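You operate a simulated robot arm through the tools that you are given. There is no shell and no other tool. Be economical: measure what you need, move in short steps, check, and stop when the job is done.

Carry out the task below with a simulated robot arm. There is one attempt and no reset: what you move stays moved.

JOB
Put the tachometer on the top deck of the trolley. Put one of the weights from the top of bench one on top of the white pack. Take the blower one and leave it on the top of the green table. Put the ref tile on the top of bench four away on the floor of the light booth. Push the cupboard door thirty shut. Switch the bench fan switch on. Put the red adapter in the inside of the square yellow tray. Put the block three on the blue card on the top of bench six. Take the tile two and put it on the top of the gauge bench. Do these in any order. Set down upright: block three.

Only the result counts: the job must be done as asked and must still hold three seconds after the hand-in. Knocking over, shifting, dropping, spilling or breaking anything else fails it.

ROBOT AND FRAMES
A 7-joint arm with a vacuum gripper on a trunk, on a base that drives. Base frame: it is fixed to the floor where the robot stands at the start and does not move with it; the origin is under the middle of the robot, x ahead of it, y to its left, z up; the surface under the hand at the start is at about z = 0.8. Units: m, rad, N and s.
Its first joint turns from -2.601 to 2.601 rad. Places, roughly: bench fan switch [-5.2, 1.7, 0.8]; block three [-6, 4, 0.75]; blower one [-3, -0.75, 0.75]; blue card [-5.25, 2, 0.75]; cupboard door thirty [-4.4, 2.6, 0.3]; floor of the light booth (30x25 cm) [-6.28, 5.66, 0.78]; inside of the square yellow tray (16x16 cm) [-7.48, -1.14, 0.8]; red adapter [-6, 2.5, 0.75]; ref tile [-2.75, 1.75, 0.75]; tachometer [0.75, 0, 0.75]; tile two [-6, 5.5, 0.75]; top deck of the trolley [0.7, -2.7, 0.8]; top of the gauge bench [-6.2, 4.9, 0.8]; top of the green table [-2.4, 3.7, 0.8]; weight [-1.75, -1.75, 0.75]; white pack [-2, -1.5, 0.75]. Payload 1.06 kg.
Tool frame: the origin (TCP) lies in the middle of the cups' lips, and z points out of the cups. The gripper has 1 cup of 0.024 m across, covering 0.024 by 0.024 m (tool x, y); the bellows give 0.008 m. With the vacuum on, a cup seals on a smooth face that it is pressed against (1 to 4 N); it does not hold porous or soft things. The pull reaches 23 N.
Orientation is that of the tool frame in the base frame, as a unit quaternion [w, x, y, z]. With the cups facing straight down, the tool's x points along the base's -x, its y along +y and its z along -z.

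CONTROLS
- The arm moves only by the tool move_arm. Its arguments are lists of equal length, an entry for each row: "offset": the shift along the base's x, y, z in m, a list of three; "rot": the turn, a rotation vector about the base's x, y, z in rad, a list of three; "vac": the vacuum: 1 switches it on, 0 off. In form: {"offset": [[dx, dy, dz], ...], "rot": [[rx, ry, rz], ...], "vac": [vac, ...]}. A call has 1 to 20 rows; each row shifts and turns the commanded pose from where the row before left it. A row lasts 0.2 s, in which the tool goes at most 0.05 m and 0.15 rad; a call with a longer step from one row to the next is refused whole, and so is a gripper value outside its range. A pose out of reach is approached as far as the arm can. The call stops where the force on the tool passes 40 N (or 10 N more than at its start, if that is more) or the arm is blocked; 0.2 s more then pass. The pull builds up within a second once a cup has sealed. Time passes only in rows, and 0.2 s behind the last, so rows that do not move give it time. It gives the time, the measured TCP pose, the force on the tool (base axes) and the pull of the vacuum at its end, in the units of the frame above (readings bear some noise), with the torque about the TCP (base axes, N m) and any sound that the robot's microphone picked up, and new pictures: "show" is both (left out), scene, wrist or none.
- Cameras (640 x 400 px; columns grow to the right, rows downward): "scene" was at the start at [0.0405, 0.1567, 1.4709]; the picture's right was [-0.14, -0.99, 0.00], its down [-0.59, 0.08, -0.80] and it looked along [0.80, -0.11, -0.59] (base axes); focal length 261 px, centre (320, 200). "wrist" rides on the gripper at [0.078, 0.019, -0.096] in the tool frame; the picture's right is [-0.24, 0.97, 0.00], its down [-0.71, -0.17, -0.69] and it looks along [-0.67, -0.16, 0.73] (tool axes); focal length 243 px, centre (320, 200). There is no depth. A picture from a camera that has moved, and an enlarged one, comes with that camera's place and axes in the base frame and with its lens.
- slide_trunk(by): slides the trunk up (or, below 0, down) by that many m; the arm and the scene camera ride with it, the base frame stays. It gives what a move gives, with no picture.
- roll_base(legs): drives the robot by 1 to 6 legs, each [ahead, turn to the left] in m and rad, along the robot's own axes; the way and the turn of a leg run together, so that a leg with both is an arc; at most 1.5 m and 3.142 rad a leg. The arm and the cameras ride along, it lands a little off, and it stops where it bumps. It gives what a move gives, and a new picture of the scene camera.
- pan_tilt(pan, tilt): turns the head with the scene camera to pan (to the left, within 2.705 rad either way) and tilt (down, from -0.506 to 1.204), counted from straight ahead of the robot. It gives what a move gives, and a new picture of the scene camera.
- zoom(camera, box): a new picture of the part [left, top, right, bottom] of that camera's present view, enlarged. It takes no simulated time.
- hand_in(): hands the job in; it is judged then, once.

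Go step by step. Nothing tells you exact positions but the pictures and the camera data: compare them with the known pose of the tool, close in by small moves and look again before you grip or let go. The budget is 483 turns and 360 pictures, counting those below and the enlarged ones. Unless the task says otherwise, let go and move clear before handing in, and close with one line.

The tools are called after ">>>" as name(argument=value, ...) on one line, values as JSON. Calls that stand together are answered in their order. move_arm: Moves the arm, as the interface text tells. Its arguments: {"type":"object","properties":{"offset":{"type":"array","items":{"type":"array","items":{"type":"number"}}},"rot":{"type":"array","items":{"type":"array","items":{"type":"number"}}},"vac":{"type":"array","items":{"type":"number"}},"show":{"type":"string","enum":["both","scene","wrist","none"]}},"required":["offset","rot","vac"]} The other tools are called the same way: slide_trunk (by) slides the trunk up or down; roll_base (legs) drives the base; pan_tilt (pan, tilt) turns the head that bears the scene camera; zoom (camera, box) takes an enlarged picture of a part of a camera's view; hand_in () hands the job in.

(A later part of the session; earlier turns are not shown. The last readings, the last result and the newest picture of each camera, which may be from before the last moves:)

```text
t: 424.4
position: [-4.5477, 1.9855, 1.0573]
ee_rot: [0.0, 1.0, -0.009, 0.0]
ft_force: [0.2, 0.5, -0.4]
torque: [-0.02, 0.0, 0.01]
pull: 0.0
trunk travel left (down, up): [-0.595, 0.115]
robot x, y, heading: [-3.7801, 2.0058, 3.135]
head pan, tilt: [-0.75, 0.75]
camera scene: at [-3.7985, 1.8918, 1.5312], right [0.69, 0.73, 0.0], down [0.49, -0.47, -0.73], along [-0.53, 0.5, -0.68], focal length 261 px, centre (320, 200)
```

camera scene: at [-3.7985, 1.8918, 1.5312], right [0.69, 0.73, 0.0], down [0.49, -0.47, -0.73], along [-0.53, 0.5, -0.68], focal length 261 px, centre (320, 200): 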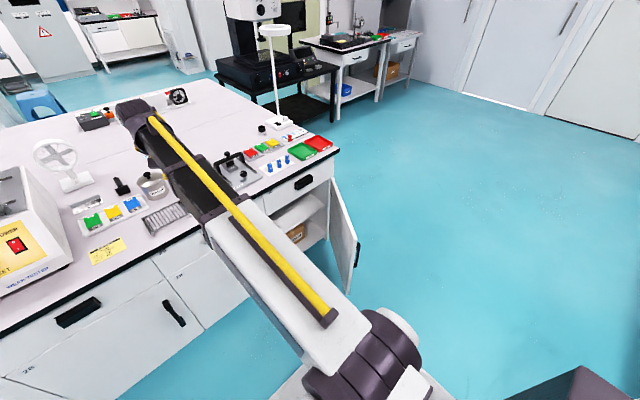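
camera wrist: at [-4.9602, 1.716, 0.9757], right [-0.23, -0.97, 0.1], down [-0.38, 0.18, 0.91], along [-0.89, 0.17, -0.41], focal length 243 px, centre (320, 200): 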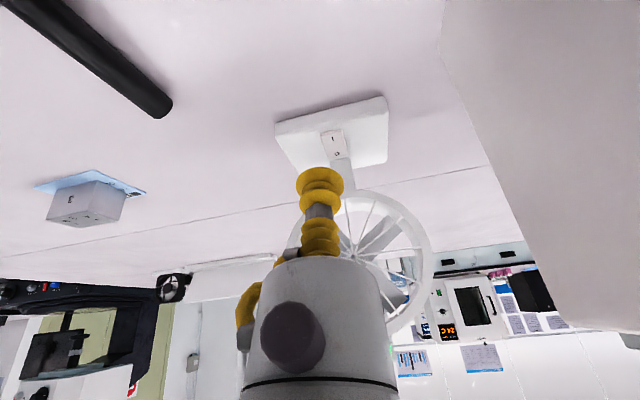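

The door is hinged on its north side and stands open toward the aisle, so it must be pushed from the northeast. I'll drive to the north of it and face southwest.

>>> roll_base(legs=[[0, -1.565], [1.1, 0], [0, 2.356]])

>>> pan_tilt(pan=0.3, tilt=0.85)

```text
t: 439.4
position: [-4.3009, 2.5505, 1.0578]
ee_rot: [0.0, 0.928, 0.373, -0.001]
ft_force: [0.0, -0.1, -0.4]
torque: [-0.01, -0.02, 0.01]
pull: 0.0
trunk travel left (down, up): [-0.595, 0.115]
robot x, y, heading: [-3.77, 3.1076, -2.364]
head pan, tilt: [-0.75, 0.75]
camera scene: at [-3.7049, 3.0138, 1.5312], right [-0.02, 1.0, 0.0], down [0.68, 0.02, -0.73], along [-0.73, -0.02, -0.68], focal length 261 px, centre (320, 200)
```

scene: 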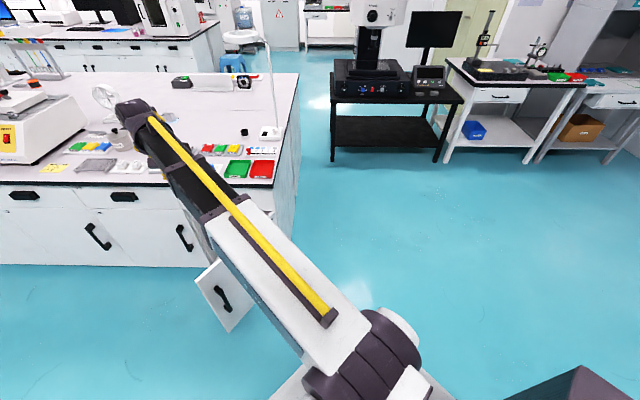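

```text
t: 440.7
position: [-4.3008, 2.5509, 1.0562]
ee_rot: [0.0, 0.928, 0.373, 0.001]
ft_force: [0.1, -0.8, 0.4]
torque: [0.0, 0.02, 0.0]
pull: 0.1
trunk travel left (down, up): [-0.595, 0.115]
robot x, y, heading: [-3.773, 3.106, -2.369]
head pan, tilt: [0.3, 0.85]
camera scene: at [-3.6594, 2.947, 1.5232], right [-0.88, 0.48, 0.0], down [0.36, 0.66, -0.66], along [-0.32, -0.58, -0.75], focal length 261 px, centre (320, 200)
```

scene: 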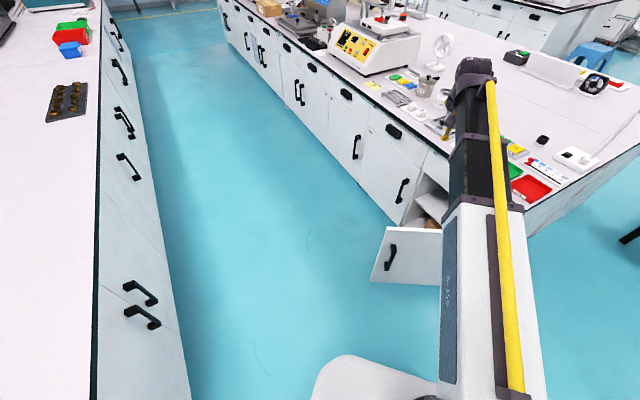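

The door tip is at about (-4.22, 2.515), its top at z ≈ 0.60, the hinge near (-4.6, 2.75), and the handle near z ≈ 0.4. I'll place the tool on the northeast side and lower the trunk.

>>> move_arm(offset=[[0.04, 0.017, 0], [0.04, 0.017, 0], [0.04, 0.017, 0], [0, 0, 0]], rot=[[0, 0, 0], [0, 0, 0], [0, 0, 0], [0, 0, 0]], vac=[0, 0, 0, 0], show="none")

>>> slide_trunk(by=-0.45)

>>> pan_tilt(pan=0.1, tilt=0.7)

```text
t: 441.7
position: [-4.1802, 2.6009, 1.0579]
ee_rot: [0.0, 0.928, 0.373, 0.001]
ft_force: [-0.5, 0.1, 0.4]
torque: [-0.04, -0.05, 0.0]
pull: 0.0
trunk travel left (down, up): [-0.595, 0.115]
robot x, y, heading: [-3.7712, 3.102, -2.366]
head pan, tilt: [0.3, 0.85]
```

```text
refused: -0.45 is not a number from -0.4 to 0.4
```

```text
t: 442.5
position: [-4.1808, 2.6007, 1.0573]
ee_rot: [0.0, 0.927, 0.374, 0.0]
ft_force: [-0.3, 0.0, 0.2]
torque: [-0.01, -0.02, 0.0]
pull: 0.1
trunk travel left (down, up): [-0.595, 0.115]
robot x, y, heading: [-3.773, 3.1085, -2.364]
head pan, tilt: [0.099, 0.7]
camera scene: at [-3.6765, 2.9506, 1.5354], right [-0.77, 0.64, 0.0], down [0.41, 0.49, -0.76], along [-0.49, -0.59, -0.64], focal length 261 px, centre (320, 200)
```

scene: 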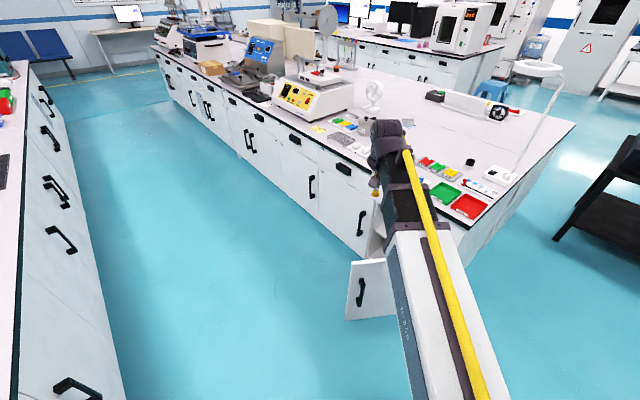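

>>> slide_trunk(by=-0.4)

>>> move_arm(offset=[[0, 0, -0.04], [0, 0, -0.04], [0, 0, -0.04], [0, 0, -0.04], [0, 0, -0.02], [0, 0, 0]], rot=[[0, 0, 0], [0, 0, 0], [0, 0, 0], [0, 0, 0], [0, 0, 0], [0, 0, 0]], vac=[0, 0, 0, 0, 0, 0])

```text
t: 446.3
position: [-4.181, 2.5999, 0.6577]
ee_rot: [0.0, 0.928, 0.372, 0.0]
ft_force: [-0.3, -0.7, 0.1]
torque: [-0.01, 0.01, 0.0]
pull: 0.2
trunk travel left (down, up): [-0.195, 0.515]
robot x, y, heading: [-3.7728, 3.104, -2.368]
head pan, tilt: [0.099, 0.7]
```

```text
t: 447.7
position: [-4.1805, 2.6008, 0.476]
ee_rot: [0.0, 0.928, 0.373, 0.0]
ft_force: [0.7, -0.1, -0.6]
torque: [-0.03, -0.01, -0.01]
pull: 0.0
trunk travel left (down, up): [-0.195, 0.515]
robot x, y, heading: [-3.7737, 3.1052, -2.373]
head pan, tilt: [0.099, 0.7]
camera scene: at [-3.6766, 2.9506, 1.1354], right [-0.77, 0.64, 0.0], down [0.41, 0.49, -0.76], along [-0.49, -0.59, -0.64], focal length 261 px, centre (320, 200)
camera wrist: at [-4.1097, 2.642, 0.5722], right [0.5, -0.86, 0.0], down [-0.63, -0.37, 0.69], along [-0.59, -0.34, -0.73], focal length 243 px, centre (320, 200)
```

scene: 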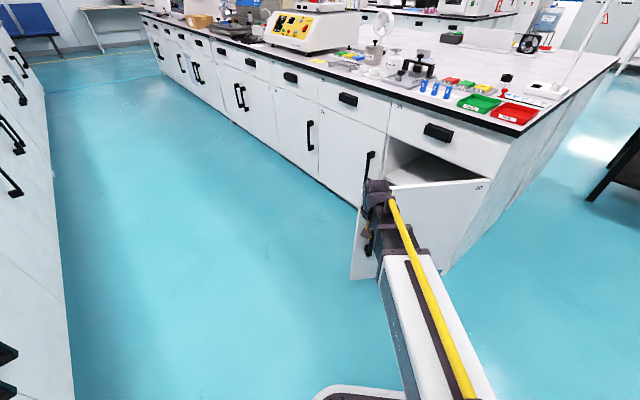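
wrist: 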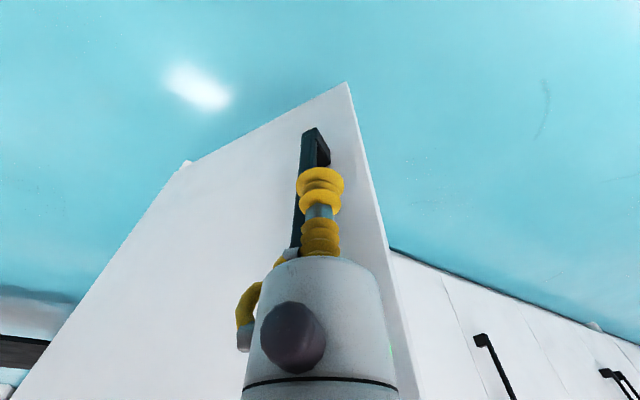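

The handle is on the door's outer face near the tip. I'll slide toward the hinge side of it and then start pushing along the door's normal.

>>> move_arm(offset=[[-0.042, 0.027, 0], [-0.042, 0.027, 0], [-0.016, -0.025, 0], [-0.016, -0.025, 0], [0, 0, 0]], rot=[[0, 0, 0], [0, 0, 0], [0, 0, 0], [0, 0, 0], [0, 0, 0]], vac=[0, 0, 0, 0, 0])

```text
t: 448.9
position: [-4.2975, 2.6048, 0.4776]
ee_rot: [0.0, 0.928, 0.372, 0.0]
ft_force: [1.5, -0.4, 0.4]
torque: [-0.02, -0.03, -0.01]
pull: 0.0
trunk travel left (down, up): [-0.195, 0.515]
robot x, y, heading: [-3.7722, 3.1073, -2.37]
head pan, tilt: [0.099, 0.7]
camera scene: at [-3.6766, 2.9507, 1.1354], right [-0.77, 0.64, 0.0], down [0.41, 0.49, -0.76], along [-0.49, -0.59, -0.64], focal length 261 px, centre (320, 200)
camera wrist: at [-4.2265, 2.6454, 0.5729], right [0.5, -0.86, 0.0], down [-0.63, -0.37, 0.69], along [-0.59, -0.34, -0.73], focal length 243 px, centre (320, 200)
```

scene: 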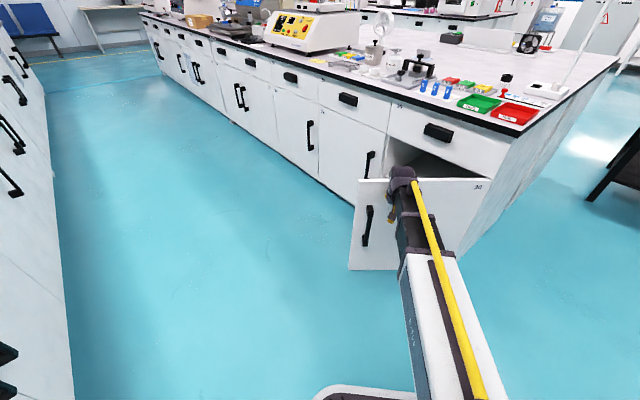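
wrist: 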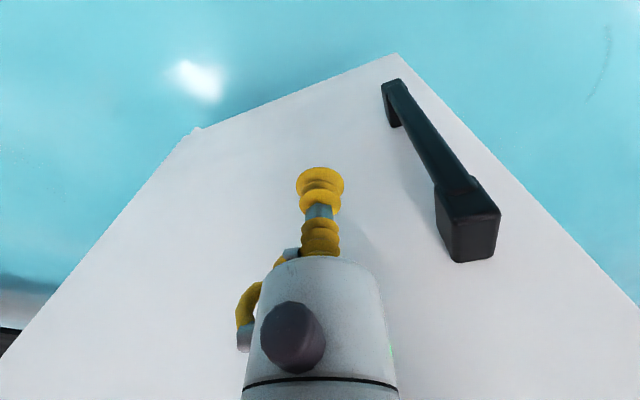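

>>> move_arm(offset=[[-0.011, -0.018, 0], [-0.011, -0.018, 0], [-0.011, -0.018, 0], [-0.013, -0.015, 0], [-0.013, -0.015, 0], [-0.013, -0.014, 0], [0, 0, 0]], rot=[[0, 0, 0], [0, 0, 0], [0, 0, 0], [0, 0, 0], [0, 0, 0], [0, 0, 0], [0, 0, 0]], vac=[0, 0, 0, 0, 0, 0, 0])

```text
t: 450.5
position: [-4.3688, 2.5062, 0.4786]
ee_rot: [-0.001, 0.928, 0.373, -0.001]
ft_force: [-0.5, -0.6, -0.4]
torque: [-0.01, 0.0, -0.02]
pull: 0.1
trunk travel left (down, up): [-0.195, 0.515]
robot x, y, heading: [-3.7737, 3.107, -2.37]
head pan, tilt: [0.099, 0.7]
camera scene: at [-3.6766, 2.9506, 1.1354], right [-0.77, 0.64, 0.0], down [0.41, 0.49, -0.76], along [-0.49, -0.59, -0.64], focal length 261 px, centre (320, 200)
camera wrist: at [-4.298, 2.5476, 0.5735], right [0.5, -0.86, 0.0], down [-0.63, -0.37, 0.69], along [-0.59, -0.34, -0.73], focal length 243 px, centre (320, 200)
```

scene: 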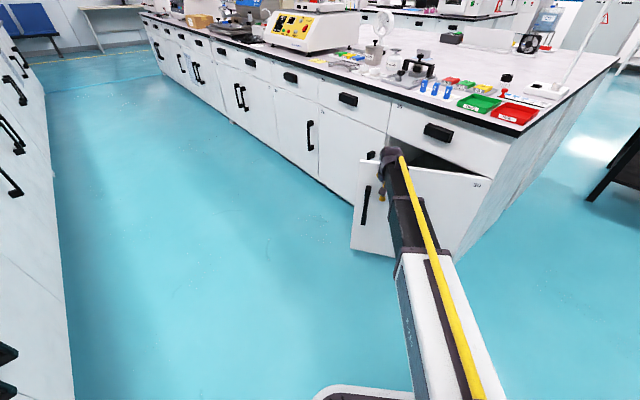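
wrist: 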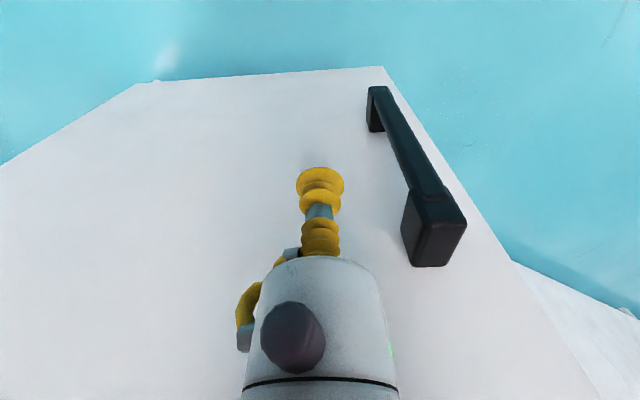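

The door is closing smoothly. I'll continue the arc.

>>> move_arm(offset=[[-0.015, -0.012, 0], [-0.015, -0.012, 0], [-0.015, -0.012, 0], [-0.013, -0.008, 0], [-0.013, -0.006, 0], [0, 0, 0]], rot=[[0, 0, 0], [0, 0, 0], [0, 0, 0], [0, 0, 0], [0, 0, 0], [0, 0, 0]], vac=[0, 0, 0, 0, 0, 0])

```text
t: 451.9
position: [-4.4405, 2.457, 0.4768]
ee_rot: [0.0, 0.928, 0.374, 0.0]
ft_force: [0.2, -0.4, 1.0]
torque: [-0.01, 0.0, 0.01]
pull: 0.0
trunk travel left (down, up): [-0.195, 0.515]
robot x, y, heading: [-3.7716, 3.1047, -2.365]
head pan, tilt: [0.099, 0.7]
camera scene: at [-3.6766, 2.9506, 1.1354], right [-0.77, 0.64, 0.0], down [0.41, 0.49, -0.76], along [-0.49, -0.59, -0.64], focal length 261 px, centre (320, 200)
camera wrist: at [-4.3688, 2.4984, 0.5724], right [0.5, -0.86, 0.0], down [-0.63, -0.37, 0.69], along [-0.59, -0.34, -0.73], focal length 243 px, centre (320, 200)
```

scene: 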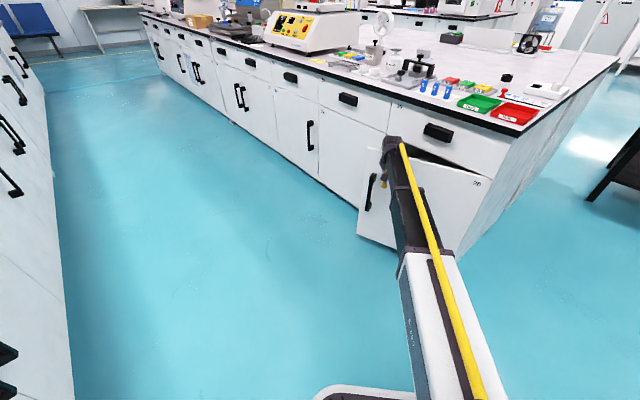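
wrist: 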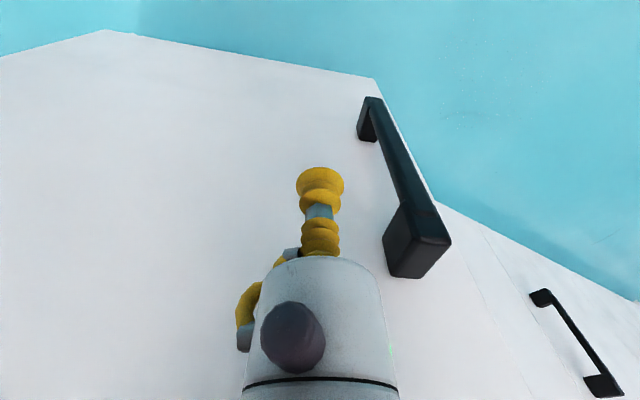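

I'll back off slightly, tilt the tool back toward the robot so the wrist clears the drawer front, and finish the push.

>>> move_arm(offset=[[0.01, 0.01, 0], [0.01, 0.01, 0], [0, 0, 0], [0, 0, 0], [0, 0, 0], [0, 0, 0], [0, 0, 0], [0, 0, 0]], rot=[[0, 0, 0], [-0.085, 0.085, 0], [-0.085, 0.085, 0], [-0.085, 0.085, 0], [-0.085, 0.085, 0], [-0.085, 0.085, 0], [-0.085, 0.085, 0], [0, 0, 0]], vac=[0, 0, 0, 0, 0, 0, 0, 0])

```text
t: 453.7
position: [-4.4195, 2.4775, 0.478]
ee_rot: [0.139, 0.868, 0.349, -0.326]
ft_force: [-0.7, 0.6, 0.5]
torque: [-0.03, -0.01, 0.01]
pull: 0.0
trunk travel left (down, up): [-0.195, 0.515]
robot x, y, heading: [-3.7728, 3.1076, -2.372]
head pan, tilt: [0.099, 0.7]
camera scene: at [-3.6766, 2.9506, 1.1354], right [-0.77, 0.64, 0.0], down [0.41, 0.49, -0.76], along [-0.49, -0.59, -0.64], focal length 261 px, centre (320, 200)
camera wrist: at [-4.3177, 2.5493, 0.4973], right [0.55, -0.82, 0.17], down [-0.18, 0.08, 0.98], along [-0.82, -0.57, -0.11], focal length 243 px, centre (320, 200)
```

scene: 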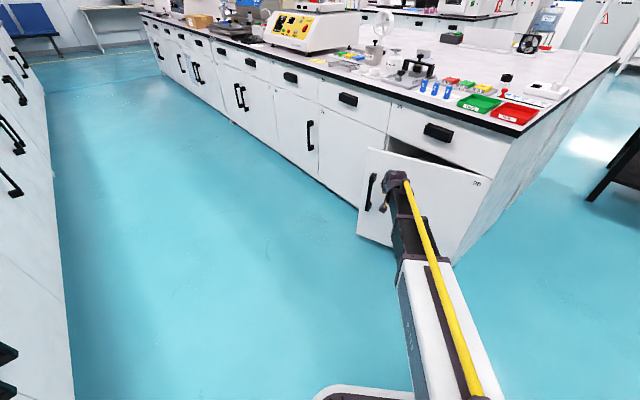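
wrist: 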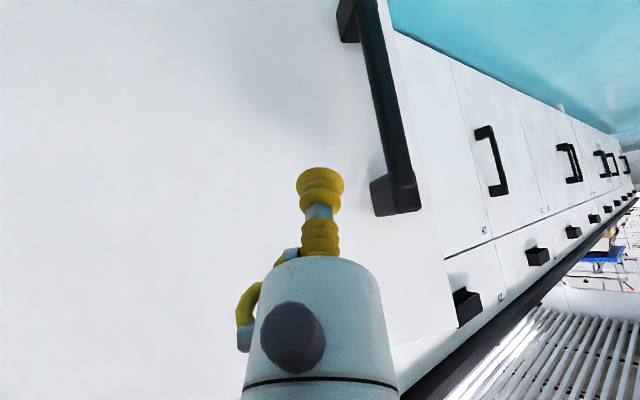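

>>> move_arm(offset=[[-0.015, -0.012, 0], [-0.015, -0.01, 0], [-0.016, -0.008, 0], [-0.016, -0.007, 0], [-0.016, -0.005, 0], [-0.016, -0.004, 0], [-0.016, -0.003, 0], [0, 0, 0]], rot=[[0, 0, 0], [0, 0, 0], [0, 0, 0], [0, 0, 0], [0, 0, 0], [0, 0, 0], [0, 0, 0], [0, 0, 0]], vac=[0, 0, 0, 0, 0, 0, 0, 0])

```text
t: 455.5
position: [-4.5312, 2.4278, 0.478]
ee_rot: [0.138, 0.868, 0.349, -0.325]
ft_force: [-0.1, 0.6, 0.6]
torque: [0.03, 0.0, 0.05]
pull: 0.0
trunk travel left (down, up): [-0.195, 0.515]
robot x, y, heading: [-3.7747, 3.1096, -2.368]
head pan, tilt: [0.099, 0.7]
camera scene: at [-3.6766, 2.9506, 1.1354], right [-0.77, 0.64, 0.0], down [0.41, 0.49, -0.76], along [-0.49, -0.59, -0.64], focal length 261 px, centre (320, 200)
camera wrist: at [-4.4282, 2.5008, 0.4977], right [0.55, -0.82, 0.17], down [-0.19, 0.08, 0.98], along [-0.82, -0.57, -0.11], focal length 243 px, centre (320, 200)
```

scene: 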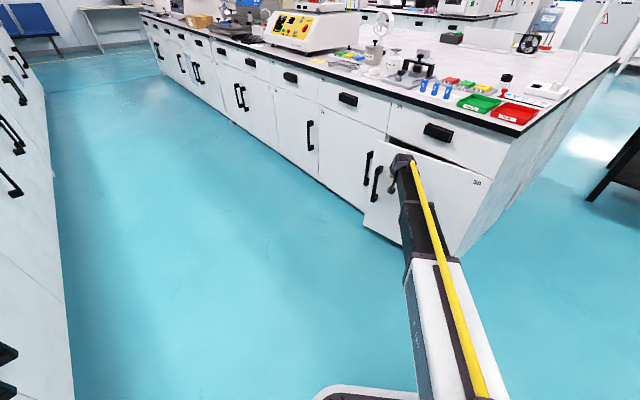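
wrist: 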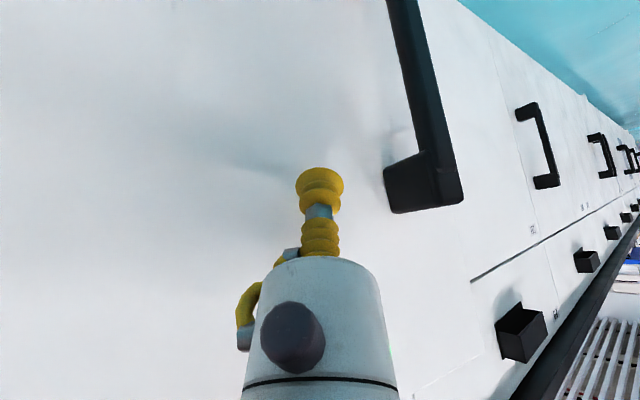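

>>> move_arm(offset=[[-0.014, -0.002, 0], [-0.014, -0.002, 0], [-0.012, 0, 0], [-0.01, 0, 0], [0, 0, 0]], rot=[[0, 0, 0], [0, 0, 0], [0, 0, 0], [0, 0, 0], [0, 0, 0]], vac=[0, 0, 0, 0, 0])

```text
t: 456.7
position: [-4.5797, 2.4239, 0.478]
ee_rot: [0.139, 0.868, 0.349, -0.325]
ft_force: [0.3, -0.3, -0.5]
torque: [-0.04, 0.01, -0.01]
pull: 0.0
trunk travel left (down, up): [-0.195, 0.515]
robot x, y, heading: [-3.7735, 3.106, -2.368]
head pan, tilt: [0.099, 0.7]
camera scene: at [-3.6766, 2.9506, 1.1354], right [-0.77, 0.64, 0.0], down [0.41, 0.49, -0.76], along [-0.49, -0.59, -0.64], focal length 261 px, centre (320, 200)
camera wrist: at [-4.4776, 2.4964, 0.498], right [0.55, -0.82, 0.17], down [-0.19, 0.08, 0.98], along [-0.82, -0.57, -0.11], focal length 243 px, centre (320, 200)
```

scene: 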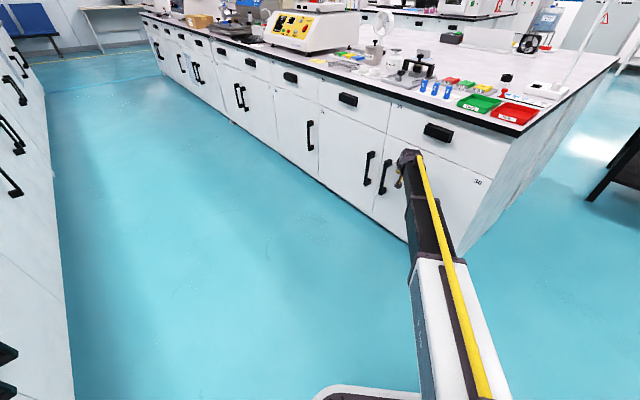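
wrist: 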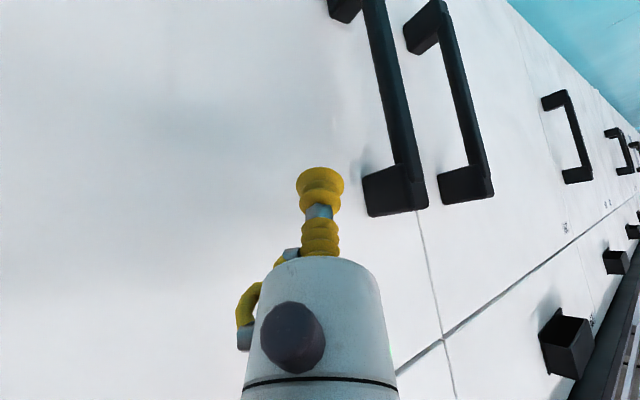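

>>> move_arm(offset=[[-0.008, 0, 0], [-0.006, 0, 0], [0, 0, 0]], rot=[[0, 0, 0], [0, 0, 0], [0, 0, 0]], vac=[0, 0, 0], show="wrist")

```text
t: 457.5
position: [-4.5938, 2.4239, 0.4767]
ee_rot: [0.139, 0.868, 0.349, -0.324]
ft_force: [0.8, -0.1, 0.2]
torque: [-0.01, 0.04, 0.02]
pull: 0.1
trunk travel left (down, up): [-0.195, 0.515]
robot x, y, heading: [-3.7703, 3.1058, -2.37]
head pan, tilt: [0.099, 0.7]
camera wrist: at [-4.4914, 2.4963, 0.4978], right [0.55, -0.82, 0.17], down [-0.19, 0.08, 0.98], along [-0.82, -0.57, -0.11], focal length 243 px, centre (320, 200)
```

wrist: 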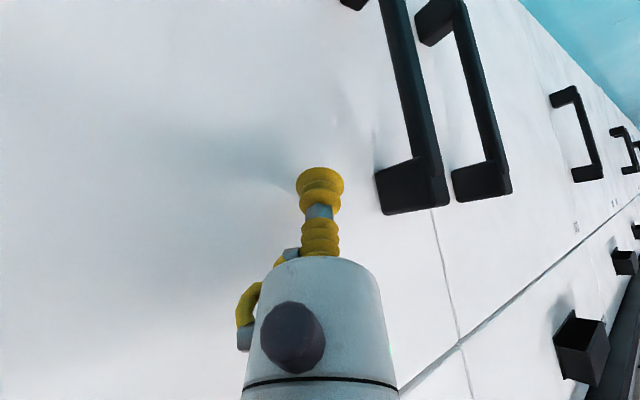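

>>> move_arm(offset=[[-0.006, 0, 0], [-0.006, 0, 0], [-0.004, 0, 0], [0, 0, 0]], rot=[[0, 0, 0], [0, 0, 0], [0, 0, 0], [0, 0, 0]], vac=[0, 0, 0, 0], show="wrist")

```text
t: 458.3
position: [-4.601, 2.4254, 0.4754]
ee_rot: [0.139, 0.868, 0.352, -0.321]
ft_force: [5.7, -0.7, 2.3]
torque: [0.01, 0.29, -0.06]
pull: 0.0
trunk travel left (down, up): [-0.195, 0.515]
robot x, y, heading: [-3.7723, 3.1059, -2.364]
head pan, tilt: [0.099, 0.7]
stopped in row 3: the force on the tool passed its limit at 45 N (the readings are from after the stop); the commanded pose is now the measured one
camera wrist: at [-4.4988, 2.4964, 0.4975], right [0.55, -0.82, 0.17], down [-0.19, 0.07, 0.98], along [-0.81, -0.57, -0.12], focal length 243 px, centre (320, 200)
```

wrist: 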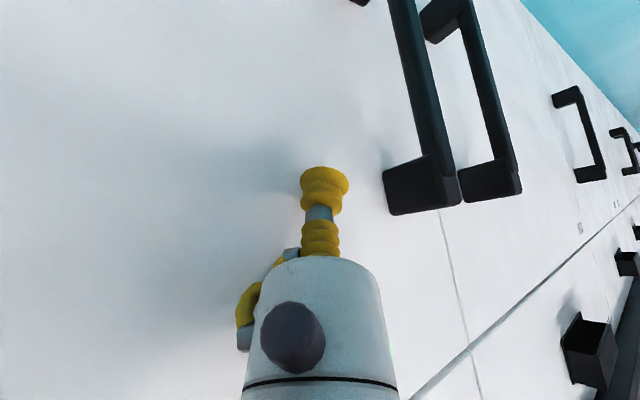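

The door hit its stop and is closed. I'll withdraw, straighten the tool and raise the trunk.

>>> move_arm(offset=[[0.02, 0.01, 0], [0.03, 0.03, 0], [0.03, 0.03, 0], [0.03, 0.03, 0], [0.03, 0.03, 0], [0, 0, 0.02], [0, 0, 0.04], [0, 0, 0.04], [0, 0, 0.04], [0, 0, 0]], rot=[[0, 0, 0], [0, 0, 0], [0, 0, 0], [0.085, -0.085, 0], [0.085, -0.085, 0], [0.085, -0.085, 0], [0.085, -0.085, 0], [0.085, -0.085, 0], [0.085, -0.085, 0], [0, 0, 0]], vac=[0, 0, 0, 0, 0, 0, 0, 0, 0, 0])

>>> slide_trunk(by=0.4)

```text
t: 460.5
position: [-4.46, 2.5539, 0.6163]
ee_rot: [0.0, 0.927, 0.374, 0.003]
ft_force: [0.6, -0.7, -0.8]
torque: [-0.02, -0.02, 0.03]
pull: 0.1
trunk travel left (down, up): [-0.195, 0.515]
robot x, y, heading: [-3.7719, 3.1075, -2.365]
head pan, tilt: [0.099, 0.7]
camera scene: at [-3.6758, 2.9513, 1.1354], right [-0.77, 0.64, 0.0], down [0.41, 0.5, -0.76], along [-0.49, -0.59, -0.64], focal length 261 px, centre (320, 200)
camera wrist: at [-4.3904, 2.5957, 0.7126], right [0.5, -0.86, 0.0], down [-0.63, -0.37, 0.68], along [-0.59, -0.34, -0.73], focal length 243 px, centre (320, 200)
```

scene: 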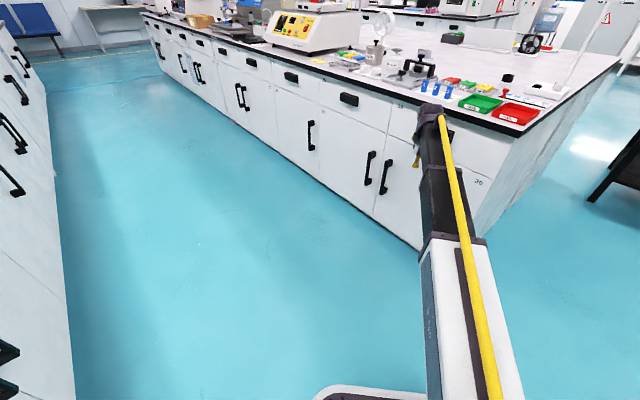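
wrist: 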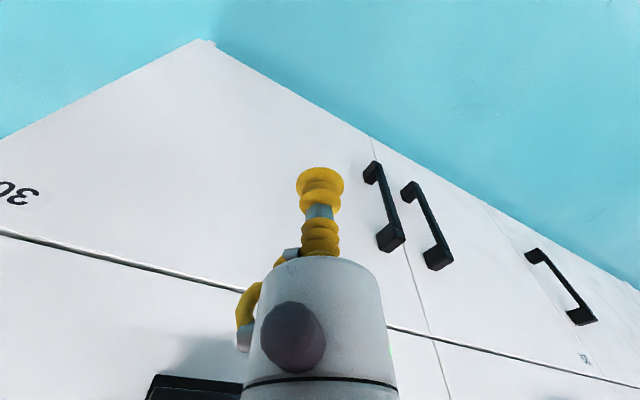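

```text
t: 464.3
position: [-4.4614, 2.5546, 1.0147]
ee_rot: [0.0, 0.928, 0.373, 0.004]
ft_force: [0.2, 0.3, -0.1]
torque: [0.0, -0.01, 0.0]
pull: 0.1
trunk travel left (down, up): [-0.595, 0.115]
robot x, y, heading: [-3.7712, 3.1079, -2.363]
head pan, tilt: [0.099, 0.7]
```

The door looks flush. Before moving on I'll check it and look for the red adapter on bench six's far side.

>>> pan_tilt(pan=-0.55, tilt=0.45)

>>> zoom(camera="scene", box=[160, 120, 420, 290])

```text
t: 465.3
position: [-4.462, 2.5549, 1.0152]
ee_rot: [0.0, 0.928, 0.374, 0.003]
ft_force: [0.0, -0.3, 0.7]
torque: [0.0, 0.01, 0.0]
pull: 0.1
trunk travel left (down, up): [-0.595, 0.115]
robot x, y, heading: [-3.7741, 3.11, -2.367]
head pan, tilt: [-0.55, 0.45]
camera scene: at [-3.7109, 2.9958, 1.5576], right [-0.23, 0.97, 0.0], down [0.42, 0.1, -0.9], along [-0.88, -0.2, -0.44], focal length 261 px, centre (320, 200)
```

scene: 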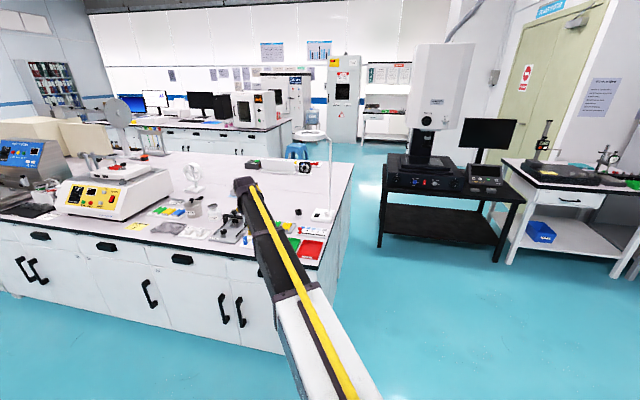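

```text
2.35 times, centred on (290, 205) of scene
camera zoom: at [-3.7109, 2.9958, 1.5576], right [-0.23, 0.97, 0.0], down [0.42, 0.1, -0.9], along [-0.88, -0.2, -0.44], focal length 613 px, centre (391, 188)
```

zoom: 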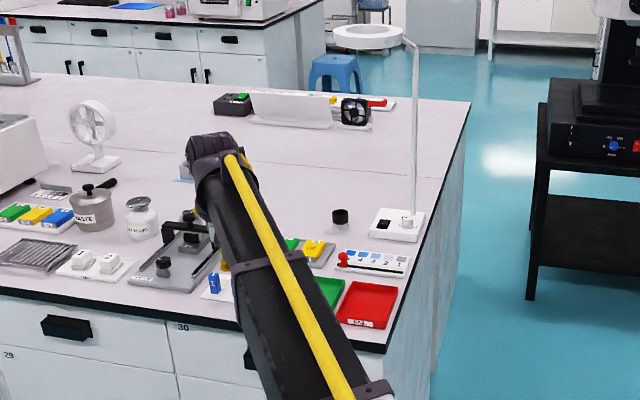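

The red adapter appears to be near (-5.87, 2.46), reachable from the north at about (-5.42, 3.17). I'll pull the arm in, turn west and drive there, keeping clear of the lamp and projector.

>>> move_arm(offset=[[0.047, 0.006, 0], [0.047, 0.006, 0], [0.047, 0.006, 0], [0.047, 0.006, 0], [0.047, 0.006, 0], [0.047, 0.006, 0], [0.047, 0.008, 0], [0.047, 0.008, 0], [0.047, 0.008, 0], [0, 0, 0]], rot=[[0, 0, 0], [0, 0, 0], [0, 0, 0], [0, 0, 0], [0, 0, 0], [0, 0, 0], [0, 0, 0], [0, 0, 0], [0, 0, 0], [0, 0, 0]], vac=[0, 0, 0, 0, 0, 0, 0, 0, 0, 0], show="none")

>>> roll_base(legs=[[0, -0.815], [0.9, 0]])

>>> pan_tilt(pan=0.2, tilt=0.5)

```text
t: 467.5
position: [-4.0389, 2.6134, 1.0153]
ee_rot: [0.001, 0.927, 0.374, 0.003]
ft_force: [0.1, -0.3, -0.4]
torque: [0.02, 0.01, 0.01]
pull: 0.1
trunk travel left (down, up): [-0.595, 0.115]
robot x, y, heading: [-3.7699, 3.1072, -2.368]
head pan, tilt: [-0.55, 0.45]
```

```text
t: 474.4
position: [-5.212, 2.991, 1.0168]
ee_rot: [0.002, 1.0, -0.021, 0.003]
ft_force: [0.7, 0.5, -0.2]
torque: [0.02, 0.01, -0.01]
pull: 0.0
trunk travel left (down, up): [-0.595, 0.115]
robot x, y, heading: [-4.6741, 3.1379, 3.11]
head pan, tilt: [-0.55, 0.45]
camera scene: at [-4.7084, 3.0178, 1.5576], right [0.55, 0.84, 0.0], down [0.36, -0.24, -0.9], along [-0.75, 0.49, -0.44], focal length 261 px, centre (320, 200)
```

scene: 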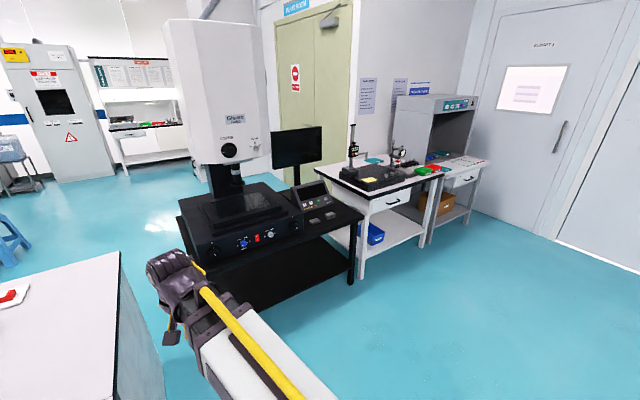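

```text
t: 475.5
position: [-5.211, 2.9906, 1.0169]
ee_rot: [0.0, 1.0, -0.022, 0.002]
ft_force: [-0.1, 0.6, 0.1]
torque: [0.0, -0.01, -0.01]
pull: 0.0
trunk travel left (down, up): [-0.595, 0.115]
robot x, y, heading: [-4.6699, 3.1416, 3.115]
head pan, tilt: [0.201, 0.499]
camera scene: at [-4.7213, 2.9521, 1.5532], right [-0.17, 0.99, 0.0], down [0.47, 0.08, -0.88], along [-0.87, -0.15, -0.48], focal length 261 px, centre (320, 200)
```

scene: 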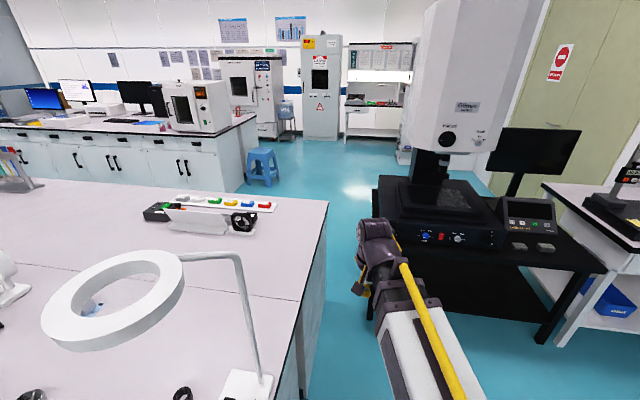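

>>> zoom(camera="scene", box=[130, 180, 290, 250])

```text
4.00 times, centred on (210, 215) of scene
camera zoom: at [-4.7213, 2.9521, 1.5532], right [-0.17, 0.99, 0.0], down [0.47, 0.08, -0.88], along [-0.87, -0.15, -0.48], focal length 1043 px, centre (760, 140)
```

zoom: 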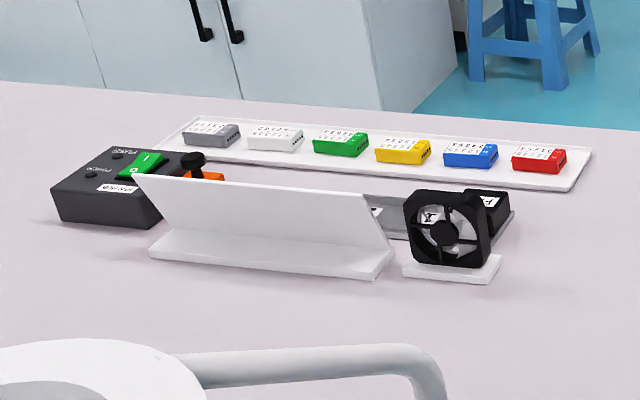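

The red adapter is the right-hand one on the strip, at about (-5.93, 2.43). I'll drive 0.75 m further west.

>>> roll_base(legs=[[0.76, 0.02]])

>>> pan_tilt(pan=0.8, tilt=0.7)

```text
t: 479.6
position: [-5.9735, 3.0009, 1.0157]
ee_rot: [0.001, 1.0, -0.012, 0.002]
ft_force: [-0.3, -0.7, 0.4]
torque: [-0.03, 0.0, 0.01]
pull: 0.1
trunk travel left (down, up): [-0.595, 0.115]
robot x, y, heading: [-5.4367, 3.1564, 3.127]
head pan, tilt: [0.201, 0.499]
camera scene: at [-5.4831, 2.969, 1.5532], right [-0.19, 0.98, 0.0], down [0.47, 0.09, -0.88], along [-0.86, -0.16, -0.48], focal length 261 px, centre (320, 200)
```

scene: 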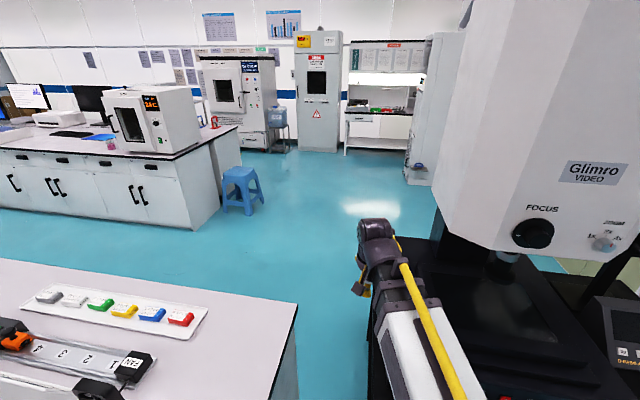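

```text
t: 480.6
position: [-5.9742, 3.0006, 1.0159]
ee_rot: [0.001, 1.0, -0.012, 0.003]
ft_force: [0.1, 1.1, 0.0]
torque: [0.0, -0.04, 0.01]
pull: 0.1
trunk travel left (down, up): [-0.595, 0.115]
robot x, y, heading: [-5.4331, 3.1588, 3.127]
head pan, tilt: [0.799, 0.7]
camera scene: at [-5.4539, 2.9258, 1.5355], right [-0.71, 0.71, 0.0], down [0.46, 0.45, -0.77], along [-0.54, -0.54, -0.64], focal length 261 px, centre (320, 200)
```

scene: 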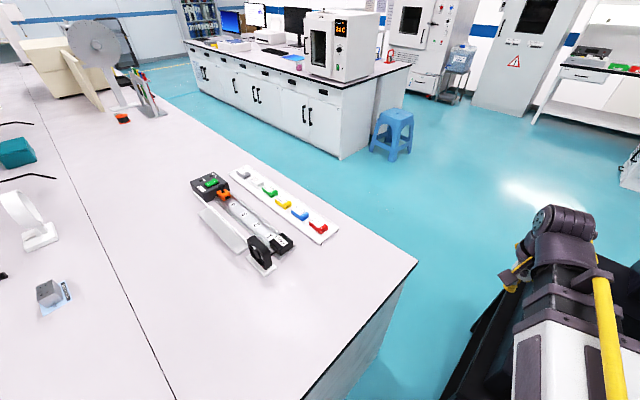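

>>> move_arm(offset=[[0.012, -0.046, 0], [0.012, -0.046, 0], [0.012, -0.046, 0], [0.012, -0.046, 0], [0.012, -0.046, 0], [0.012, -0.046, 0], [0.012, -0.046, 0], [0.012, -0.046, 0], [0.0, -0.046, 0], [0.0, -0.046, 0], [0.0, -0.046, 0], [0, -0.046, 0], [0, 0, 0]], rot=[[0, 0, 0], [0, 0, 0], [0, 0, 0], [0, 0, 0], [0, 0, 0], [0, 0, 0], [0, 0, 0], [0, 0, 0], [0, 0, 0], [0, 0, 0], [0, 0, 0], [0, 0, 0], [0, 0, 0]], vac=[0, 0, 0, 0, 0, 0, 0, 0, 0, 0, 0, 0, 0])

```text
t: 483.4
position: [-5.8779, 2.4478, 1.0151]
ee_rot: [0.002, 1.0, -0.012, 0.003]
ft_force: [0.0, 0.7, -0.6]
torque: [0.01, 0.02, -0.02]
pull: 0.1
trunk travel left (down, up): [-0.595, 0.115]
robot x, y, heading: [-5.4348, 3.1565, 3.131]
head pan, tilt: [0.799, 0.7]
camera scene: at [-5.4538, 2.9253, 1.5354], right [-0.71, 0.71, 0.0], down [0.46, 0.46, -0.76], along [-0.54, -0.54, -0.64], focal length 261 px, centre (320, 200)
camera wrist: at [-5.7992, 2.4283, 1.1117], right [-0.26, -0.97, 0.0], down [-0.71, 0.19, 0.68], along [-0.66, 0.17, -0.73], focal length 243 px, centre (320, 200)
```

scene: 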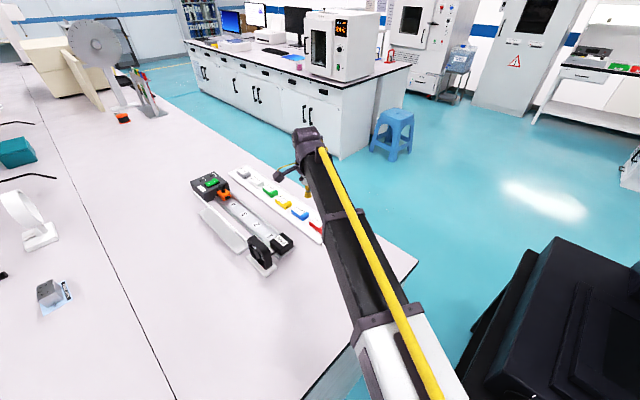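
wrist: 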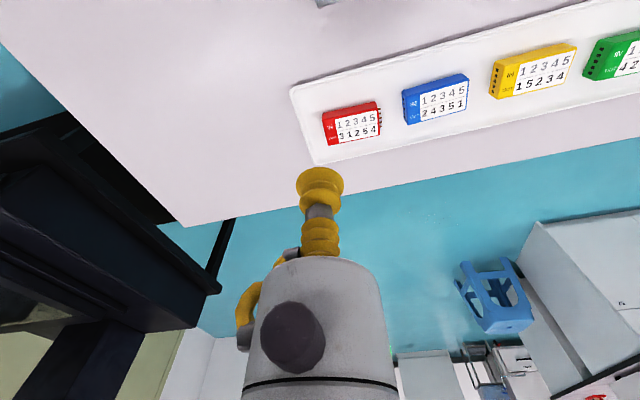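

>>> zoom(camera="wrist", box=[313, 95, 393, 150])

```text
7.27 times, centred on (353, 122) of wrist
camera zoom: at [-5.7992, 2.4283, 1.1117], right [-0.26, -0.97, 0.0], down [-0.71, 0.19, 0.68], along [-0.66, 0.17, -0.73], focal length 1764 px, centre (80, 764)
```

zoom: 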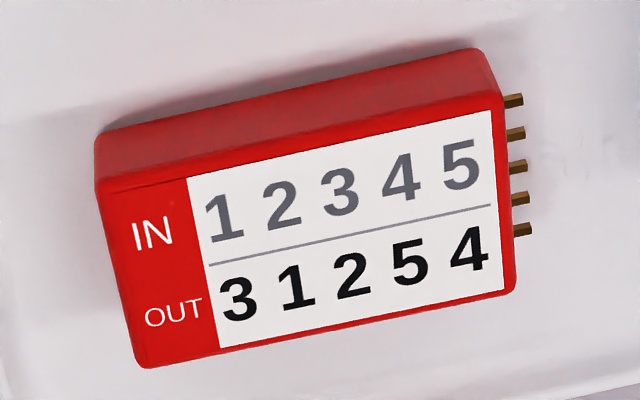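

>>> move_arm(offset=[[-0.033, -0.012, 0], [-0.033, -0.012, -0.02], [0, 0, -0.05], [0, 0, -0.05], [0, 0, -0.02], [0, 0, 0]], rot=[[0, 0, 0], [0, 0, 0], [0, 0, 0], [0, 0, 0], [0, 0, 0], [0, 0, 0]], vac=[0, 0, 0, 0, 0, 0], show="none")

>>> zoom(camera="wrist", box=[240, 80, 400, 200])

```text
t: 484.8
position: [-5.9432, 2.4256, 0.8758]
ee_rot: [0.002, 1.0, -0.013, 0.002]
ft_force: [-0.4, -1.1, -0.3]
torque: [-0.04, 0.02, -0.02]
pull: 0.1
trunk travel left (down, up): [-0.595, 0.115]
robot x, y, heading: [-5.435, 3.1573, 3.126]
head pan, tilt: [0.799, 0.7]
```

```text
3.33 times, centred on (320, 140) of wrist
camera zoom: at [-5.8656, 2.4056, 0.9717], right [-0.26, -0.97, 0.0], down [-0.71, 0.19, 0.68], along [-0.66, 0.17, -0.73], focal length 809 px, centre (320, 400)
```

zoom: 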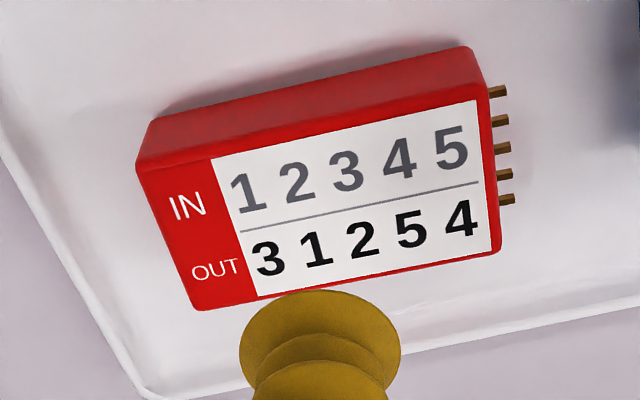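

>>> move_arm(offset=[[-0.006, 0, -0.03], [0, 0, -0.01], [0, 0, -0.006], [0, 0, 0], [0, 0, 0]], rot=[[0, 0, 0], [0, 0, 0], [0, 0, 0], [0, 0, 0], [0, 0, 0]], vac=[1, 1, 1, 1, 1], show="none")

>>> zoom(camera="wrist", box=[240, 80, 400, 200])

```text
t: 486.0
position: [-5.9499, 2.4249, 0.8295]
ee_rot: [0.001, 1.0, -0.013, 0.002]
ft_force: [0.0, -0.2, 0.1]
torque: [0.01, 0.0, -0.01]
pull: 0.0
trunk travel left (down, up): [-0.595, 0.115]
robot x, y, heading: [-5.4321, 3.1582, 3.126]
head pan, tilt: [0.799, 0.7]
```

```text
3.33 times, centred on (320, 140) of wrist
camera zoom: at [-5.8718, 2.4053, 0.9262], right [-0.26, -0.97, 0.0], down [-0.71, 0.19, 0.68], along [-0.66, 0.17, -0.73], focal length 809 px, centre (320, 400)
```

zoom: 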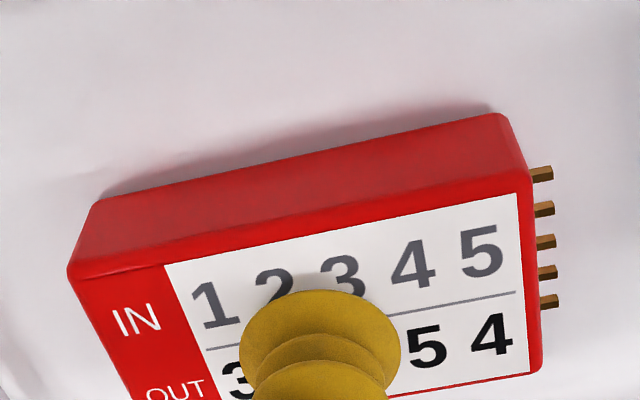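

>>> move_arm(offset=[[0, 0, -0.004], [0, 0, -0.003], [0, 0, 0], [0, 0, 0]], rot=[[0, 0, 0], [0, 0, 0], [0, 0, 0], [0, 0, 0]], vac=[1, 1, 1, 1], show="none")

```text
t: 487.0
position: [-5.9489, 2.4241, 0.8243]
ee_rot: [0.003, 1.0, -0.013, 0.003]
ft_force: [-2.1, -3.7, 15.0]
torque: [0.04, 0.03, 0.0]
pull: 22.6
trunk travel left (down, up): [-0.595, 0.115]
robot x, y, heading: [-5.4334, 3.155, 3.129]
head pan, tilt: [0.799, 0.7]
```

The red adapter is held. I'll lift it, swing the arm back and reverse east to the aisle.

>>> move_arm(offset=[[0, 0, 0.02], [0, 0, 0.04], [0, 0, 0.05], [0, 0, 0.05], [0, 0, 0.05], [0, 0.046, 0], [0, 0.046, 0], [0, 0.046, 0], [0, 0.046, 0], [0, 0.046, 0], [0, 0.046, 0], [0, 0.046, 0], [0, 0.046, 0], [0, 0.046, 0], [0, 0.046, 0], [0, 0.046, 0], [0, 0.046, 0], [0, 0, 0]], rot=[[0, 0, 0], [0, 0, 0], [0, 0, 0], [0, 0, 0], [0, 0, 0], [0, 0, 0], [0, 0, 0], [0, 0, 0], [0, 0, 0], [0, 0, 0], [0, 0, 0], [0, 0, 0], [0, 0, 0], [0, 0, 0], [0, 0, 0], [0, 0, 0], [0, 0, 0], [0, 0, 0]], vac=[1, 1, 1, 1, 1, 1, 1, 1, 1, 1, 1, 1, 1, 1, 1, 1, 1, 1], show="wrist")

>>> roll_base(legs=[[-0.85, 0], [-0.84, 0], [0, 1.575], [1.5, 0], [1.5, 0]])

```text
t: 490.8
position: [-5.9492, 2.9784, 1.0355]
ee_rot: [0.003, 1.0, -0.012, 0.003]
ft_force: [0.0, -0.3, -0.4]
torque: [0.01, 0.02, -0.02]
pull: 23.3
trunk travel left (down, up): [-0.595, 0.115]
robot x, y, heading: [-5.4327, 3.1535, 3.128]
head pan, tilt: [0.799, 0.7]
camera wrist: at [-5.8711, 2.9585, 1.1313], right [-0.26, -0.97, 0.0], down [-0.71, 0.19, 0.68], along [-0.66, 0.17, -0.73], focal length 243 px, centre (320, 200)
```

wrist: 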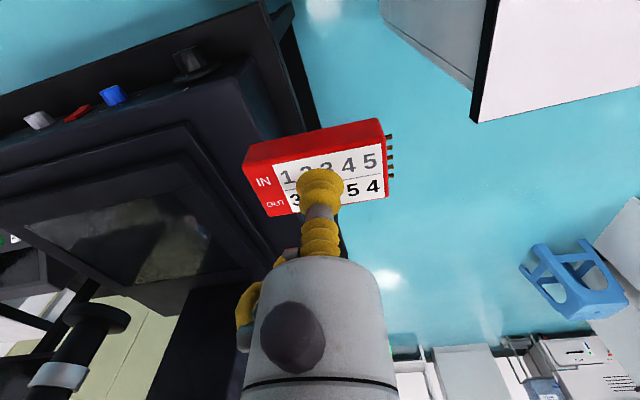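

```text
t: 517.4
position: [-3.5348, -0.3984, 1.0345]
ee_rot: [0.0, 0.704, 0.71, 0.002]
ft_force: [-0.2, 0.5, 0.3]
torque: [0.01, -0.02, 0.01]
pull: 23.3
trunk travel left (down, up): [-0.595, 0.115]
robot x, y, heading: [-3.7344, 0.1104, -1.552]
head pan, tilt: [0.799, 0.7]
camera scene: at [-3.5013, 0.0992, 1.5354], right [-0.69, -0.73, 0.0], down [-0.47, 0.44, -0.76], along [0.56, -0.52, -0.64], focal length 261 px, centre (320, 200)
```

scene: 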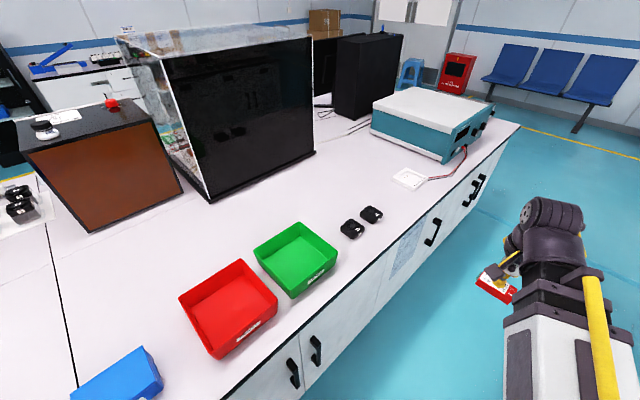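

>>> roll_base(legs=[[1.45, -0.03], [1.45, 0], [0, -1.565]])

>>> pan_tilt(pan=-0.2, tilt=0.4)

```text
t: 535.4
position: [-4.2749, -3.0072, 1.0349]
ee_rot: [0.002, 1.0, -0.012, 0.002]
ft_force: [-0.2, 0.8, -0.6]
torque: [0.02, 0.0, 0.03]
pull: 22.9
trunk travel left (down, up): [-0.595, 0.115]
robot x, y, heading: [-3.7579, -2.8269, 3.129]
head pan, tilt: [0.799, 0.7]
camera scene: at [-3.7785, -3.0583, 1.5354], right [-0.71, 0.71, 0.0], down [0.46, 0.46, -0.76], along [-0.54, -0.54, -0.64], focal length 261 px, centre (320, 200)
```

scene: 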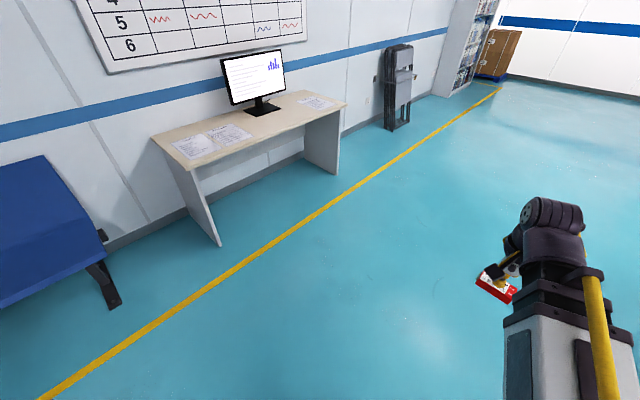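

```text
t: 536.7
position: [-4.2744, -3.0083, 1.0352]
ee_rot: [0.002, 1.0, -0.012, 0.003]
ft_force: [0.8, -1.0, 0.5]
torque: [0.0, 0.01, 0.0]
pull: 23.4
trunk travel left (down, up): [-0.595, 0.115]
robot x, y, heading: [-3.7601, -2.827, 3.129]
head pan, tilt: [-0.201, 0.4]
camera scene: at [-3.8089, -2.9786, 1.5623], right [0.21, 0.98, 0.0], down [0.38, -0.08, -0.92], along [-0.9, 0.2, -0.39], focal length 261 px, centre (320, 200)
```

scene: 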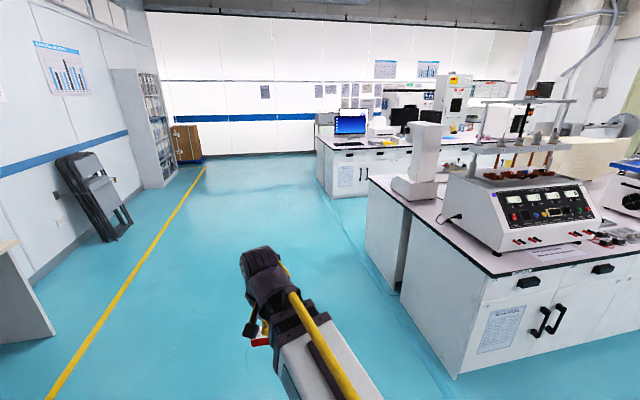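

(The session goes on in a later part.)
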